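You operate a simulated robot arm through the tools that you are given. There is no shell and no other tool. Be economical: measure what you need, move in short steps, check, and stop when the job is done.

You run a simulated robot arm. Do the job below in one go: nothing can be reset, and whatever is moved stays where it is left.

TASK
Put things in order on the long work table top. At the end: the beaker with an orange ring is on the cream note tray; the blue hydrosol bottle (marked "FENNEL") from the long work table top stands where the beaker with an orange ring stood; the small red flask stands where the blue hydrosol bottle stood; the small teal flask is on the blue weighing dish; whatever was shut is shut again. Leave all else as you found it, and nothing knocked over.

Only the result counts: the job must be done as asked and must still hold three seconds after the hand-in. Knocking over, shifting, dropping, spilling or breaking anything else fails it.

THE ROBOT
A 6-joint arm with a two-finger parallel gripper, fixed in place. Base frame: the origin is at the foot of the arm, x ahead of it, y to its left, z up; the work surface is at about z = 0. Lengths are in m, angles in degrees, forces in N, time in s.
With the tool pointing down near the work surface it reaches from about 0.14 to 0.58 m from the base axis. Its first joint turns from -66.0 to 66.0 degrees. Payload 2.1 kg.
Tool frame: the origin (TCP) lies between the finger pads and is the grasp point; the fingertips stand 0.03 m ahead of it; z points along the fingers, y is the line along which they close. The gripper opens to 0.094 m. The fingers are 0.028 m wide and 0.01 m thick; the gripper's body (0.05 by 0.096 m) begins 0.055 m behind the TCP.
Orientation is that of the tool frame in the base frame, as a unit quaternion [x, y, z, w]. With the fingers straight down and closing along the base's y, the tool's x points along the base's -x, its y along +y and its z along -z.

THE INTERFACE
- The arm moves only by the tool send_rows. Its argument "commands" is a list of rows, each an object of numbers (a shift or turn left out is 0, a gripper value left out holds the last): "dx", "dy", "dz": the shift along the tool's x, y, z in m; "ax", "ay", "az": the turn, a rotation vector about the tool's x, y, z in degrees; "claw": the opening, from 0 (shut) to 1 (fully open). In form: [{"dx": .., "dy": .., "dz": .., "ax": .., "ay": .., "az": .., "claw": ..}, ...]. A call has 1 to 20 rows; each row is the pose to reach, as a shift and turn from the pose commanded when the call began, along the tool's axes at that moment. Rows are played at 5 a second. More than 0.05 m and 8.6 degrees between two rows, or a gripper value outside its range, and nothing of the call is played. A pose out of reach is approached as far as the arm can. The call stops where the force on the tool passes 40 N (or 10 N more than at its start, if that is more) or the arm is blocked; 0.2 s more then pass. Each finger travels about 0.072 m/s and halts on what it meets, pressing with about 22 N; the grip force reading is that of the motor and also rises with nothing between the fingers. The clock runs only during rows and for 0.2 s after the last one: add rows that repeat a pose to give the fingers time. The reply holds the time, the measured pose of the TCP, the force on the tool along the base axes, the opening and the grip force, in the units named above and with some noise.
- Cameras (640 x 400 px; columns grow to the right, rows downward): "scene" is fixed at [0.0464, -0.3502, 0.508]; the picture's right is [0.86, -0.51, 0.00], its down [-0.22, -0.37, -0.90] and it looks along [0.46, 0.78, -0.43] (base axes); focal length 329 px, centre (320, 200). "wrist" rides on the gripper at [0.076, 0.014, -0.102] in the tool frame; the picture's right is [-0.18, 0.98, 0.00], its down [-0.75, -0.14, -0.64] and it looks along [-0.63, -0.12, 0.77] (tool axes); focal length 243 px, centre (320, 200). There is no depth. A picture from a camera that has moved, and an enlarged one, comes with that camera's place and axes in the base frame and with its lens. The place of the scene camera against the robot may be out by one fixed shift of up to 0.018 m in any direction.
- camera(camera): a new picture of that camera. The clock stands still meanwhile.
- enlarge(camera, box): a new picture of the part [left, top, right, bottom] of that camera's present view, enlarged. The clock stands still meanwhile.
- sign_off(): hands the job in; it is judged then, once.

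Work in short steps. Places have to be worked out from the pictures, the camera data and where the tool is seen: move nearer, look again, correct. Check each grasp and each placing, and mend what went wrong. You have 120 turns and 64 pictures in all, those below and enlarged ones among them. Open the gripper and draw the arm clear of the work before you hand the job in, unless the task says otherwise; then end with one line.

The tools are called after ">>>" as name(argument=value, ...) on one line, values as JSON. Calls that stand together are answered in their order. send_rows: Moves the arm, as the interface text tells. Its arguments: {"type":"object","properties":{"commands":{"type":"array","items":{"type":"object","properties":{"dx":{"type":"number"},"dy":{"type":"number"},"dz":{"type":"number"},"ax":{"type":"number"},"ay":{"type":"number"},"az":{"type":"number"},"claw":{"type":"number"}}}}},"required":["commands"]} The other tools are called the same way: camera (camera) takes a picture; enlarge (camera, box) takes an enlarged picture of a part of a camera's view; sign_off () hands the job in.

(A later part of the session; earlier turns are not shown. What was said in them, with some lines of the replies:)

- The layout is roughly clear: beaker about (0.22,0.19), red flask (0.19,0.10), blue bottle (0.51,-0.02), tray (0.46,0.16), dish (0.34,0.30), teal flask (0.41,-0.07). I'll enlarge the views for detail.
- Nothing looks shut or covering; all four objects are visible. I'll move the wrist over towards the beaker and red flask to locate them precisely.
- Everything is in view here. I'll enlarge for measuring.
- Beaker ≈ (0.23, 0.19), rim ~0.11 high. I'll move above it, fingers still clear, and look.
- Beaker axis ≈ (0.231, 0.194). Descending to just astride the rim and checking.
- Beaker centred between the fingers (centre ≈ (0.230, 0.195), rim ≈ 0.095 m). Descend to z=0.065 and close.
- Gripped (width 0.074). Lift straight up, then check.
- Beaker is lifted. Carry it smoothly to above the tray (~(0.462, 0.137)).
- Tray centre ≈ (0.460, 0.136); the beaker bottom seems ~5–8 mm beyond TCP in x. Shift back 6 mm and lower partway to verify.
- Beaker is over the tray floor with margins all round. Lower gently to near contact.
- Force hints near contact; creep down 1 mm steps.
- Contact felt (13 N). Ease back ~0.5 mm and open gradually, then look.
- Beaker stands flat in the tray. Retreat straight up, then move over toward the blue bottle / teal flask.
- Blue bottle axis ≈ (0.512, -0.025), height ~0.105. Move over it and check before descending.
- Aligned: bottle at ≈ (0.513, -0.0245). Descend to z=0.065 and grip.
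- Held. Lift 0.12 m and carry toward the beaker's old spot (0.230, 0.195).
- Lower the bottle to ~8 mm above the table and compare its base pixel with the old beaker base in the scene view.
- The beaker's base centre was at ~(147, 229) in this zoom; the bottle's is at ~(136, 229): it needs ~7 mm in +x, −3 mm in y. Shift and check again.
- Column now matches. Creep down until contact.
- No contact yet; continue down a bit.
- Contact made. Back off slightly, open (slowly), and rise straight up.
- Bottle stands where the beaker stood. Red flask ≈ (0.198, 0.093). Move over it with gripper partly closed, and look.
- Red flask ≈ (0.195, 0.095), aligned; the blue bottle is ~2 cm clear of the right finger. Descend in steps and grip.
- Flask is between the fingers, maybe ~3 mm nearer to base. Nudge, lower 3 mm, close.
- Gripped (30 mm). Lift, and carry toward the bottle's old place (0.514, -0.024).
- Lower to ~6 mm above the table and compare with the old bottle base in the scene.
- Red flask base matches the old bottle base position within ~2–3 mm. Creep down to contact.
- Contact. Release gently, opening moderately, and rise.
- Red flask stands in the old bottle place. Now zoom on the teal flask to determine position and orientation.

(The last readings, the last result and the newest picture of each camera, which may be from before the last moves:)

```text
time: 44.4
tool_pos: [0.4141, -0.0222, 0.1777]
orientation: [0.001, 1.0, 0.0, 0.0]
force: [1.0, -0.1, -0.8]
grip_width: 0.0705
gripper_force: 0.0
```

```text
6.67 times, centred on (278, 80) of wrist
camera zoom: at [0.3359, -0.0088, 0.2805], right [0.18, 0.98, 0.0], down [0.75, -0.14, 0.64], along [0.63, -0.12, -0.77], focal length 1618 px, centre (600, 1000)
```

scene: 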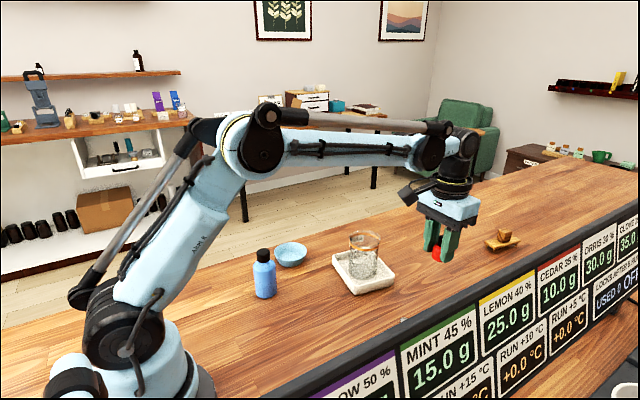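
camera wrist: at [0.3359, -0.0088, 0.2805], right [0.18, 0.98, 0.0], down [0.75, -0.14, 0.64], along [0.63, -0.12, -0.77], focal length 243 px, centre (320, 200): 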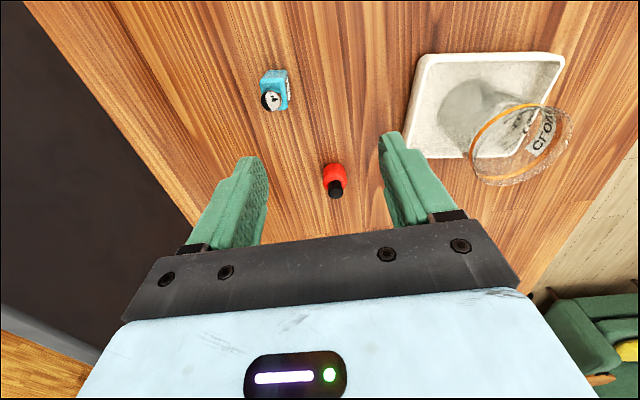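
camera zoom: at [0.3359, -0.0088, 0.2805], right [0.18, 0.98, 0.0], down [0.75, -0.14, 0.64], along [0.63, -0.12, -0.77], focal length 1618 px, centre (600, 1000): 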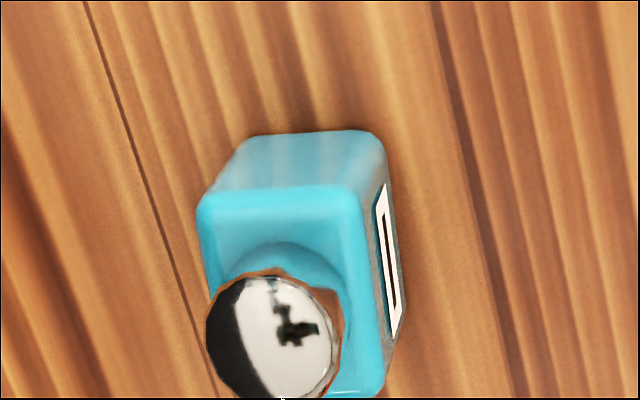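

Teal flask: upright square bottle ≈ (0.400, -0.066), ~25–28 mm, yawed about −6°, height ~0.05. Move above with matching yaw and look.

>>> send_rows(commands=[{"dx": 0.007, "dy": -0.022, "az": 3}, {"dx": 0.014, "dy": -0.0435, "az": 6}, {"dx": 0.014, "dy": -0.0435, "az": 6, "dz": 0.04}, {"dx": 0.014, "dy": -0.0435, "az": 6, "dz": 0.07}, {"dx": 0.014, "dy": -0.0435, "az": 6, "dz": 0.07}])

>>> camera(camera="wrist")

>>> enlarge(camera="wrist", box=[240, 70, 400, 190])

```text
time: 45.6
tool_pos: [0.3996, -0.0666, 0.1067]
orientation: [0.053, 0.999, 0.0, 0.0]
force: [0.2, 0.4, 0.2]
grip_width: 0.0706
gripper_force: 0.0
```

```text
24 pictures are left
camera wrist: at [0.3237, -0.0444, 0.2096], right [0.29, 0.96, 0.0], down [0.73, -0.22, 0.64], along [0.62, -0.18, -0.77], focal length 243 px, centre (320, 200)
```

wrist: 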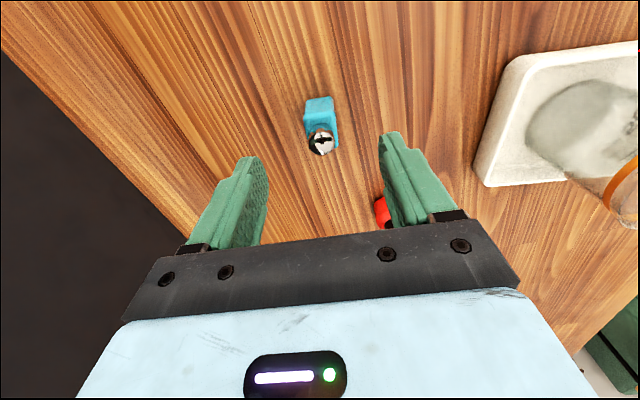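

```text
3.33 times, centred on (320, 130) of wrist
camera zoom: at [0.3237, -0.0444, 0.2096], right [0.29, 0.96, 0.0], down [0.73, -0.22, 0.64], along [0.62, -0.18, -0.77], focal length 809 px, centre (320, 433)
```

zoom: 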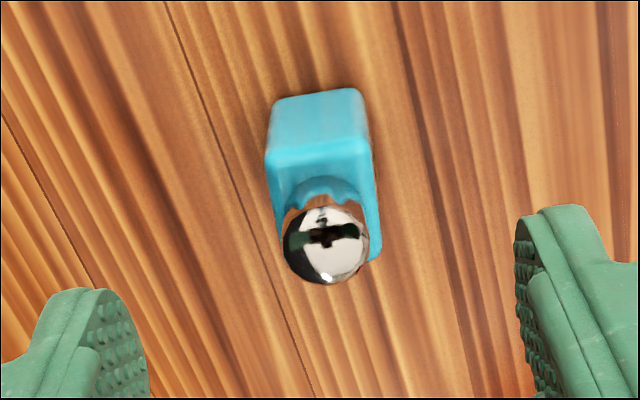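

Well aligned. I'll grip the upper body only (TCP z≈0.050, tips at ~0.02) so the fingers fit into the dish later.

>>> send_rows(commands=[{"dy": 0.002, "dz": 0.03}, {"dy": 0.002, "dz": 0.0565}, {"dy": 0.002, "dz": 0.0565}, {"dy": 0.002, "dz": 0.0565, "claw": 0.5}, {"dy": 0.002, "dz": 0.0565, "claw": 0.35}, {"dy": 0.002, "dz": 0.0565, "claw": 0.2}, {"dy": 0.002, "dz": 0.0565, "claw": 0.15}, {"dy": 0.002, "dz": 0.0565, "claw": 0.15}])

>>> camera(camera="wrist")

```text
time: 47.4
tool_pos: [0.4007, -0.0641, 0.0502]
orientation: [0.054, 0.999, 0.0, -0.001]
force: [-0.6, 0.3, 0.5]
grip_width: 0.0231
gripper_force: 22.3
```

```text
22 pictures are left
camera wrist: at [0.3256, -0.0427, 0.1531], right [0.29, 0.96, 0.0], down [0.73, -0.22, 0.64], along [0.62, -0.18, -0.77], focal length 243 px, centre (320, 200)
```

wrist: 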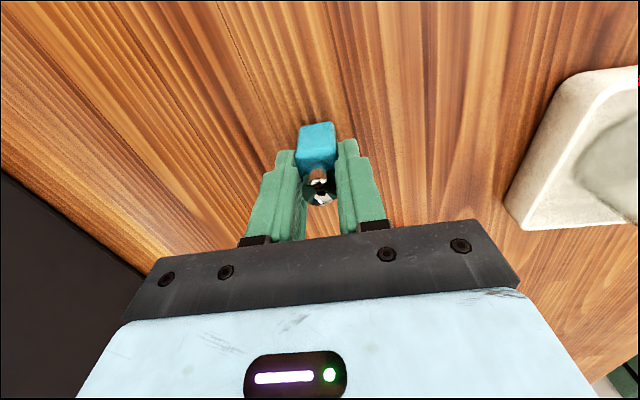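

Firm grip (23 mm). Lift and unyaw.

>>> send_rows(commands=[{"dz": -0.01}, {"dz": -0.04}, {"dz": -0.08}, {"dz": -0.12}, {"dz": -0.13, "az": -3}, {"dz": -0.13, "az": -6}, {"dz": -0.13, "az": -6}])

```text
time: 49.0
tool_pos: [0.4009, -0.0647, 0.1829]
orientation: [0.0, 1.0, 0.0, 0.0]
force: [-0.4, 0.4, -0.9]
grip_width: 0.0231
gripper_force: 22.1
```

Carry toward the dish, stopping about 7 cm short of it in y so the wrist camera can see it.

>>> send_rows(commands=[{"dx": 0.006, "dy": 0.015}, {"dx": 0.016, "dy": 0.05}, {"dx": 0.028, "dy": 0.09}, {"dx": 0.038, "dy": 0.13}, {"dx": 0.048, "dy": 0.17}, {"dx": 0.058, "dy": 0.21}, {"dx": 0.066, "dy": 0.245}, {"dx": 0.07, "dy": 0.265}, {"dx": 0.07, "dy": 0.27}, {"dx": 0.07, "dy": 0.27}])

>>> camera(camera="wrist")

>>> enlarge(camera="scene", box=[220, 180, 400, 310])

```text
time: 51.2
tool_pos: [0.3292, 0.2053, 0.182]
orientation: [0.001, 1.0, 0.0, 0.0]
force: [0.2, -0.4, -0.3]
grip_width: 0.0235
gripper_force: 21.9
```

```text
21 pictures are left
camera wrist: at [0.2518, 0.2195, 0.2857], right [0.18, 0.98, 0.0], down [0.75, -0.14, 0.64], along [0.63, -0.12, -0.77], focal length 243 px, centre (320, 200)
```

wrist: 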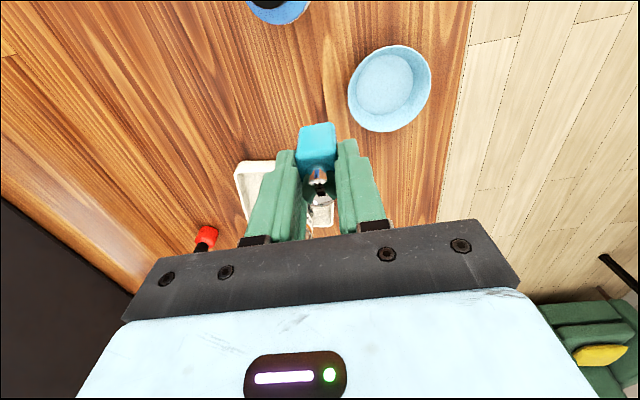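

```text
3.08 times, centred on (310, 245) of scene
camera zoom: at [0.0464, -0.3502, 0.508], right [0.86, -0.51, 0.0], down [-0.22, -0.37, -0.9], along [0.46, 0.78, -0.43], focal length 1011 px, centre (351, 62)
```

zoom: 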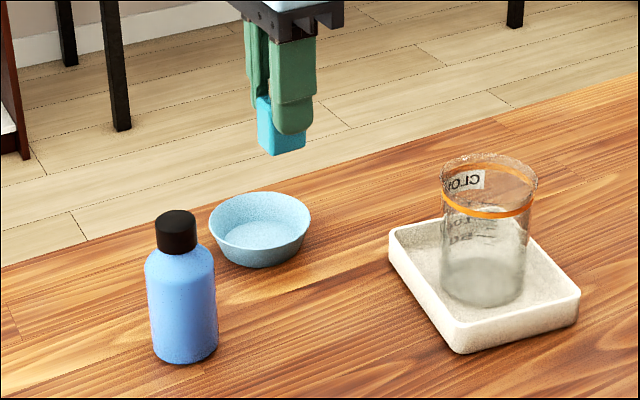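

Dish centre ≈ (0.334, 0.274). Move above it and lower partway to check.

>>> send_rows(commands=[{"dx": -0.003, "dy": 0.02}, {"dx": -0.006, "dy": 0.05}, {"dx": -0.006, "dy": 0.069}, {"dx": -0.006, "dy": 0.069, "dz": 0.04}, {"dx": -0.006, "dy": 0.069, "dz": 0.07}, {"dx": -0.006, "dy": 0.069, "dz": 0.08}, {"dx": -0.006, "dy": 0.069, "dz": 0.08}])

>>> enlarge(camera="wrist", box=[220, 60, 420, 220])

>>> enlarge(camera="scene", box=[240, 190, 340, 270])

```text
time: 52.8
tool_pos: [0.3344, 0.2735, 0.1017]
orientation: [0.0, 1.0, 0.0, 0.0]
force: [-0.2, 0.2, -1.5]
grip_width: 0.0231
gripper_force: 21.9
```

```text
2.50 times, centred on (320, 140) of wrist
camera zoom: at [0.2572, 0.2866, 0.2047], right [0.18, 0.98, 0.0], down [0.75, -0.14, 0.64], along [0.63, -0.12, -0.77], focal length 606 px, centre (320, 350)
```

zoom: 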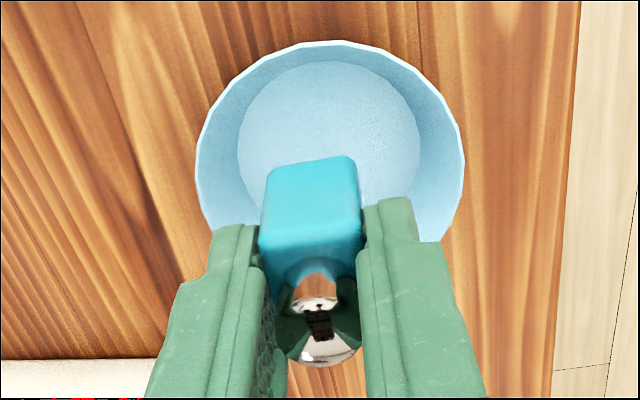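

```text
5.00 times, centred on (290, 230) of scene
camera zoom: at [0.0464, -0.3502, 0.508], right [0.86, -0.51, 0.0], down [-0.22, -0.37, -0.9], along [0.46, 0.78, -0.43], focal length 1643 px, centre (470, 50)
```

zoom: 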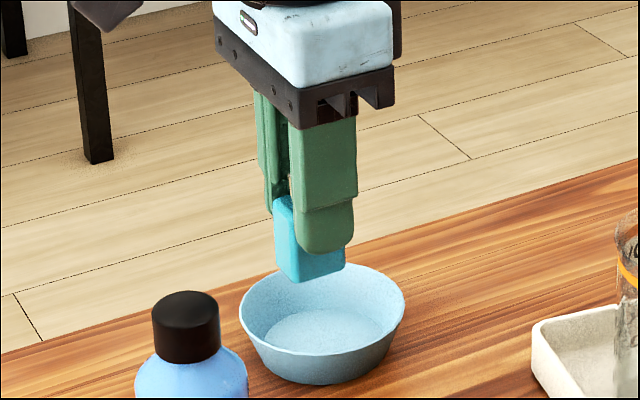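

Flask is within a few mm of the dish centre. Nudge +2 mm in x and lower to just above the floor, then creep.

>>> send_rows(commands=[{"dx": -0.002, "dz": 0.02}, {"dx": -0.002, "dz": 0.035}, {"dx": -0.002, "dz": 0.042}, {"dx": -0.002, "dz": 0.042}])

>>> send_rows(commands=[{"dz": 0.001}, {"dz": 0.002}])

>>> send_rows(commands=[{"dz": 0.001}, {"dz": 0.0015}])

>>> send_rows(commands=[{"dz": 0.001}, {"dz": 0.001}])

```text
time: 53.8
tool_pos: [0.3376, 0.2719, 0.0599]
orientation: [0.001, 1.0, 0.0, 0.001]
force: [0.0, 0.2, 0.4]
grip_width: 0.0232
gripper_force: 22.2
```

```text
time: 54.4
tool_pos: [0.3381, 0.2728, 0.0581]
orientation: [0.0, 1.0, 0.0, -0.001]
force: [0.5, -0.2, -0.2]
grip_width: 0.0233
gripper_force: 22.0
```

```text
time: 55.0
tool_pos: [0.3378, 0.2739, 0.0568]
orientation: [0.001, 1.0, 0.0, 0.001]
force: [0.2, 0.5, -0.3]
grip_width: 0.0231
gripper_force: 22.5
```

```text
time: 55.6
tool_pos: [0.337, 0.2744, 0.0557]
orientation: [0.0, 1.0, -0.001, 0.0]
force: [-0.9, 0.4, -0.4]
grip_width: 0.0233
gripper_force: 21.7
```

No contact yet; check the picture and creep further.

>>> send_rows(commands=[{"dz": 0.001}, {"dz": 0.001}])

>>> send_rows(commands=[{"dz": 0.0008}, {"dz": 0.0008}])

>>> enlarge(camera="scene", box=[240, 190, 340, 270])

```text
time: 56.2
tool_pos: [0.3382, 0.2752, 0.0543]
orientation: [0.0, 1.0, 0.0, 0.0]
force: [0.5, 0.9, 0.6]
grip_width: 0.0232
gripper_force: 22.1
```

```text
time: 56.8
tool_pos: [0.3377, 0.2751, 0.054]
orientation: [-0.001, 1.0, 0.001, 0.0]
force: [1.2, 1.3, 12.4]
grip_width: 0.0233
gripper_force: 21.8
```

```text
5.00 times, centred on (290, 230) of scene
camera zoom: at [0.0463, -0.3502, 0.508], right [0.86, -0.51, 0.0], down [-0.22, -0.37, -0.9], along [0.46, 0.78, -0.43], focal length 1643 px, centre (470, 50)
```

zoom: 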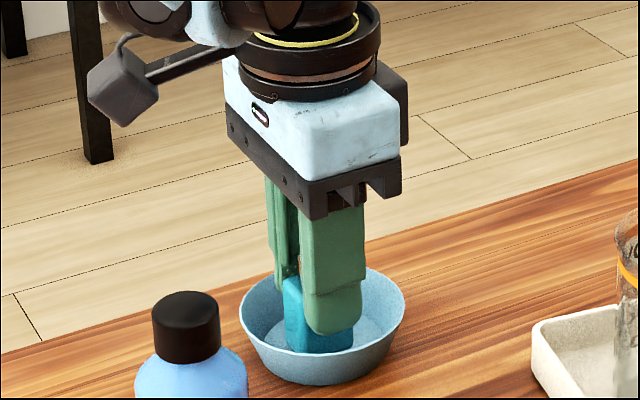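

Flask rests on the dish floor. Open only to ~0.038 m, then lift straight up before opening further.

>>> send_rows(commands=[{"dz": -0.0005}, {"dz": -0.0005, "claw": 0.3}, {"dz": -0.0005, "claw": 0.38}, {"dz": -0.0005, "claw": 0.4}, {"dz": -0.0005, "claw": 0.4}, {"dz": -0.015, "claw": 0.4}, {"dz": -0.05}, {"dz": -0.09}, {"dz": -0.13}, {"dz": -0.17}, {"dz": -0.18}, {"dz": -0.18}])

>>> camera(camera="scene")

>>> enlarge(camera="scene", box=[220, 200, 460, 350])

>>> camera(camera="wrist")

```text
time: 59.4
tool_pos: [0.3387, 0.2733, 0.234]
orientation: [0.001, 1.0, 0.001, -0.001]
force: [0.1, -0.7, 0.3]
grip_width: 0.0378
gripper_force: 0.0
```

```text
16 pictures are left
```

scene: 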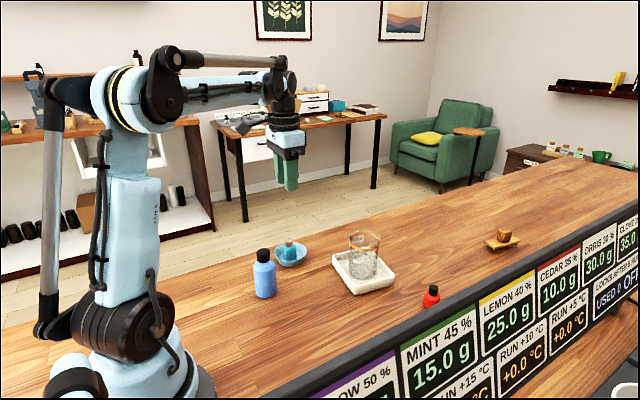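

```text
2.67 times, centred on (340, 275) of scene
camera zoom: at [0.0464, -0.3502, 0.508], right [0.86, -0.51, 0.0], down [-0.22, -0.37, -0.9], along [0.46, 0.78, -0.43], focal length 876 px, centre (267, 0)
```

zoom: 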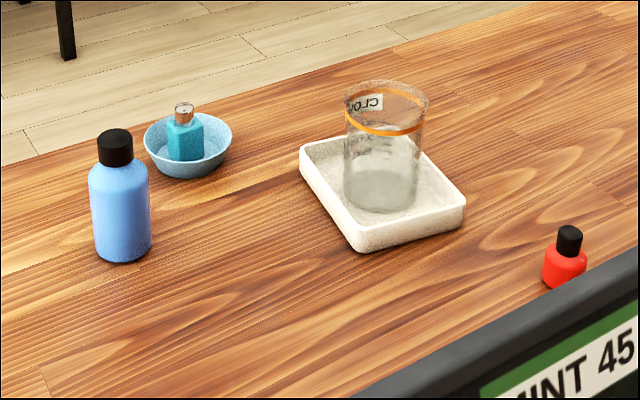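

```text
14 pictures are left
camera wrist: at [0.2611, 0.2881, 0.3364], right [0.18, 0.98, 0.0], down [0.75, -0.14, 0.64], along [0.63, -0.12, -0.77], focal length 243 px, centre (320, 200)
```

wrist: 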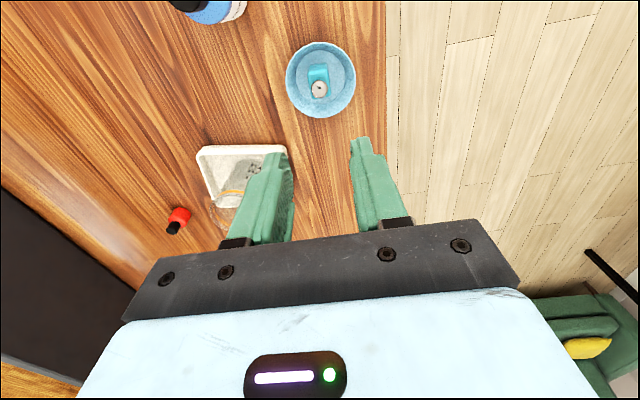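

All four objects stand in place. Open the gripper fully and draw up and back toward the starting pose.

>>> send_rows(commands=[{"dz": -0.03, "claw": 1}, {"dz": -0.06, "dy": -0.03}, {"dz": -0.08, "dy": -0.07}, {"dz": -0.08, "dy": -0.11}, {"dz": -0.08, "dy": -0.15, "dx": 0.02}, {"dz": -0.08, "dy": -0.19, "dx": 0.04}, {"dz": -0.08, "dy": -0.22, "dx": 0.05}, {"dz": -0.08, "dy": -0.22, "dx": 0.05}])

>>> camera(camera="scene")

```text
time: 61.2
tool_pos: [0.2888, 0.053, 0.3141]
orientation: [0.0, 1.0, 0.0, 0.0]
force: [0.1, -0.4, -0.4]
grip_width: 0.094
gripper_force: 0.1
```

```text
13 pictures are left
```

scene: 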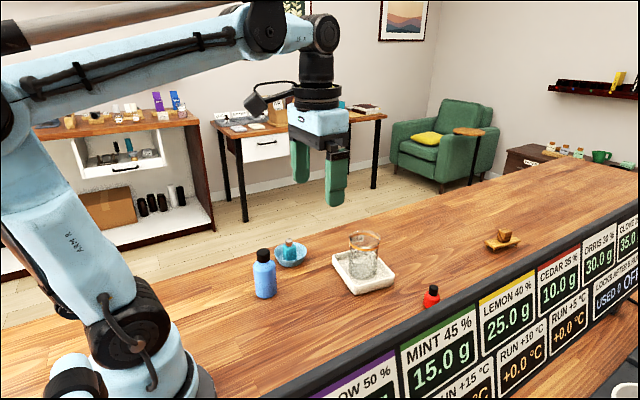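

The arm is clear, the gripper is open, and everything is standing; handing in.

>>> sign_off()

```text
The job is handed in.
```

The job is handed in: the orange-ringed beaker is on the cream tray, the FENNEL bottle is where the beaker stood, the red flask is where the bottle stood (both within a few mm by camera), and the teal flask is on the blue dish; I opened nothing, and nothing was knocked over.
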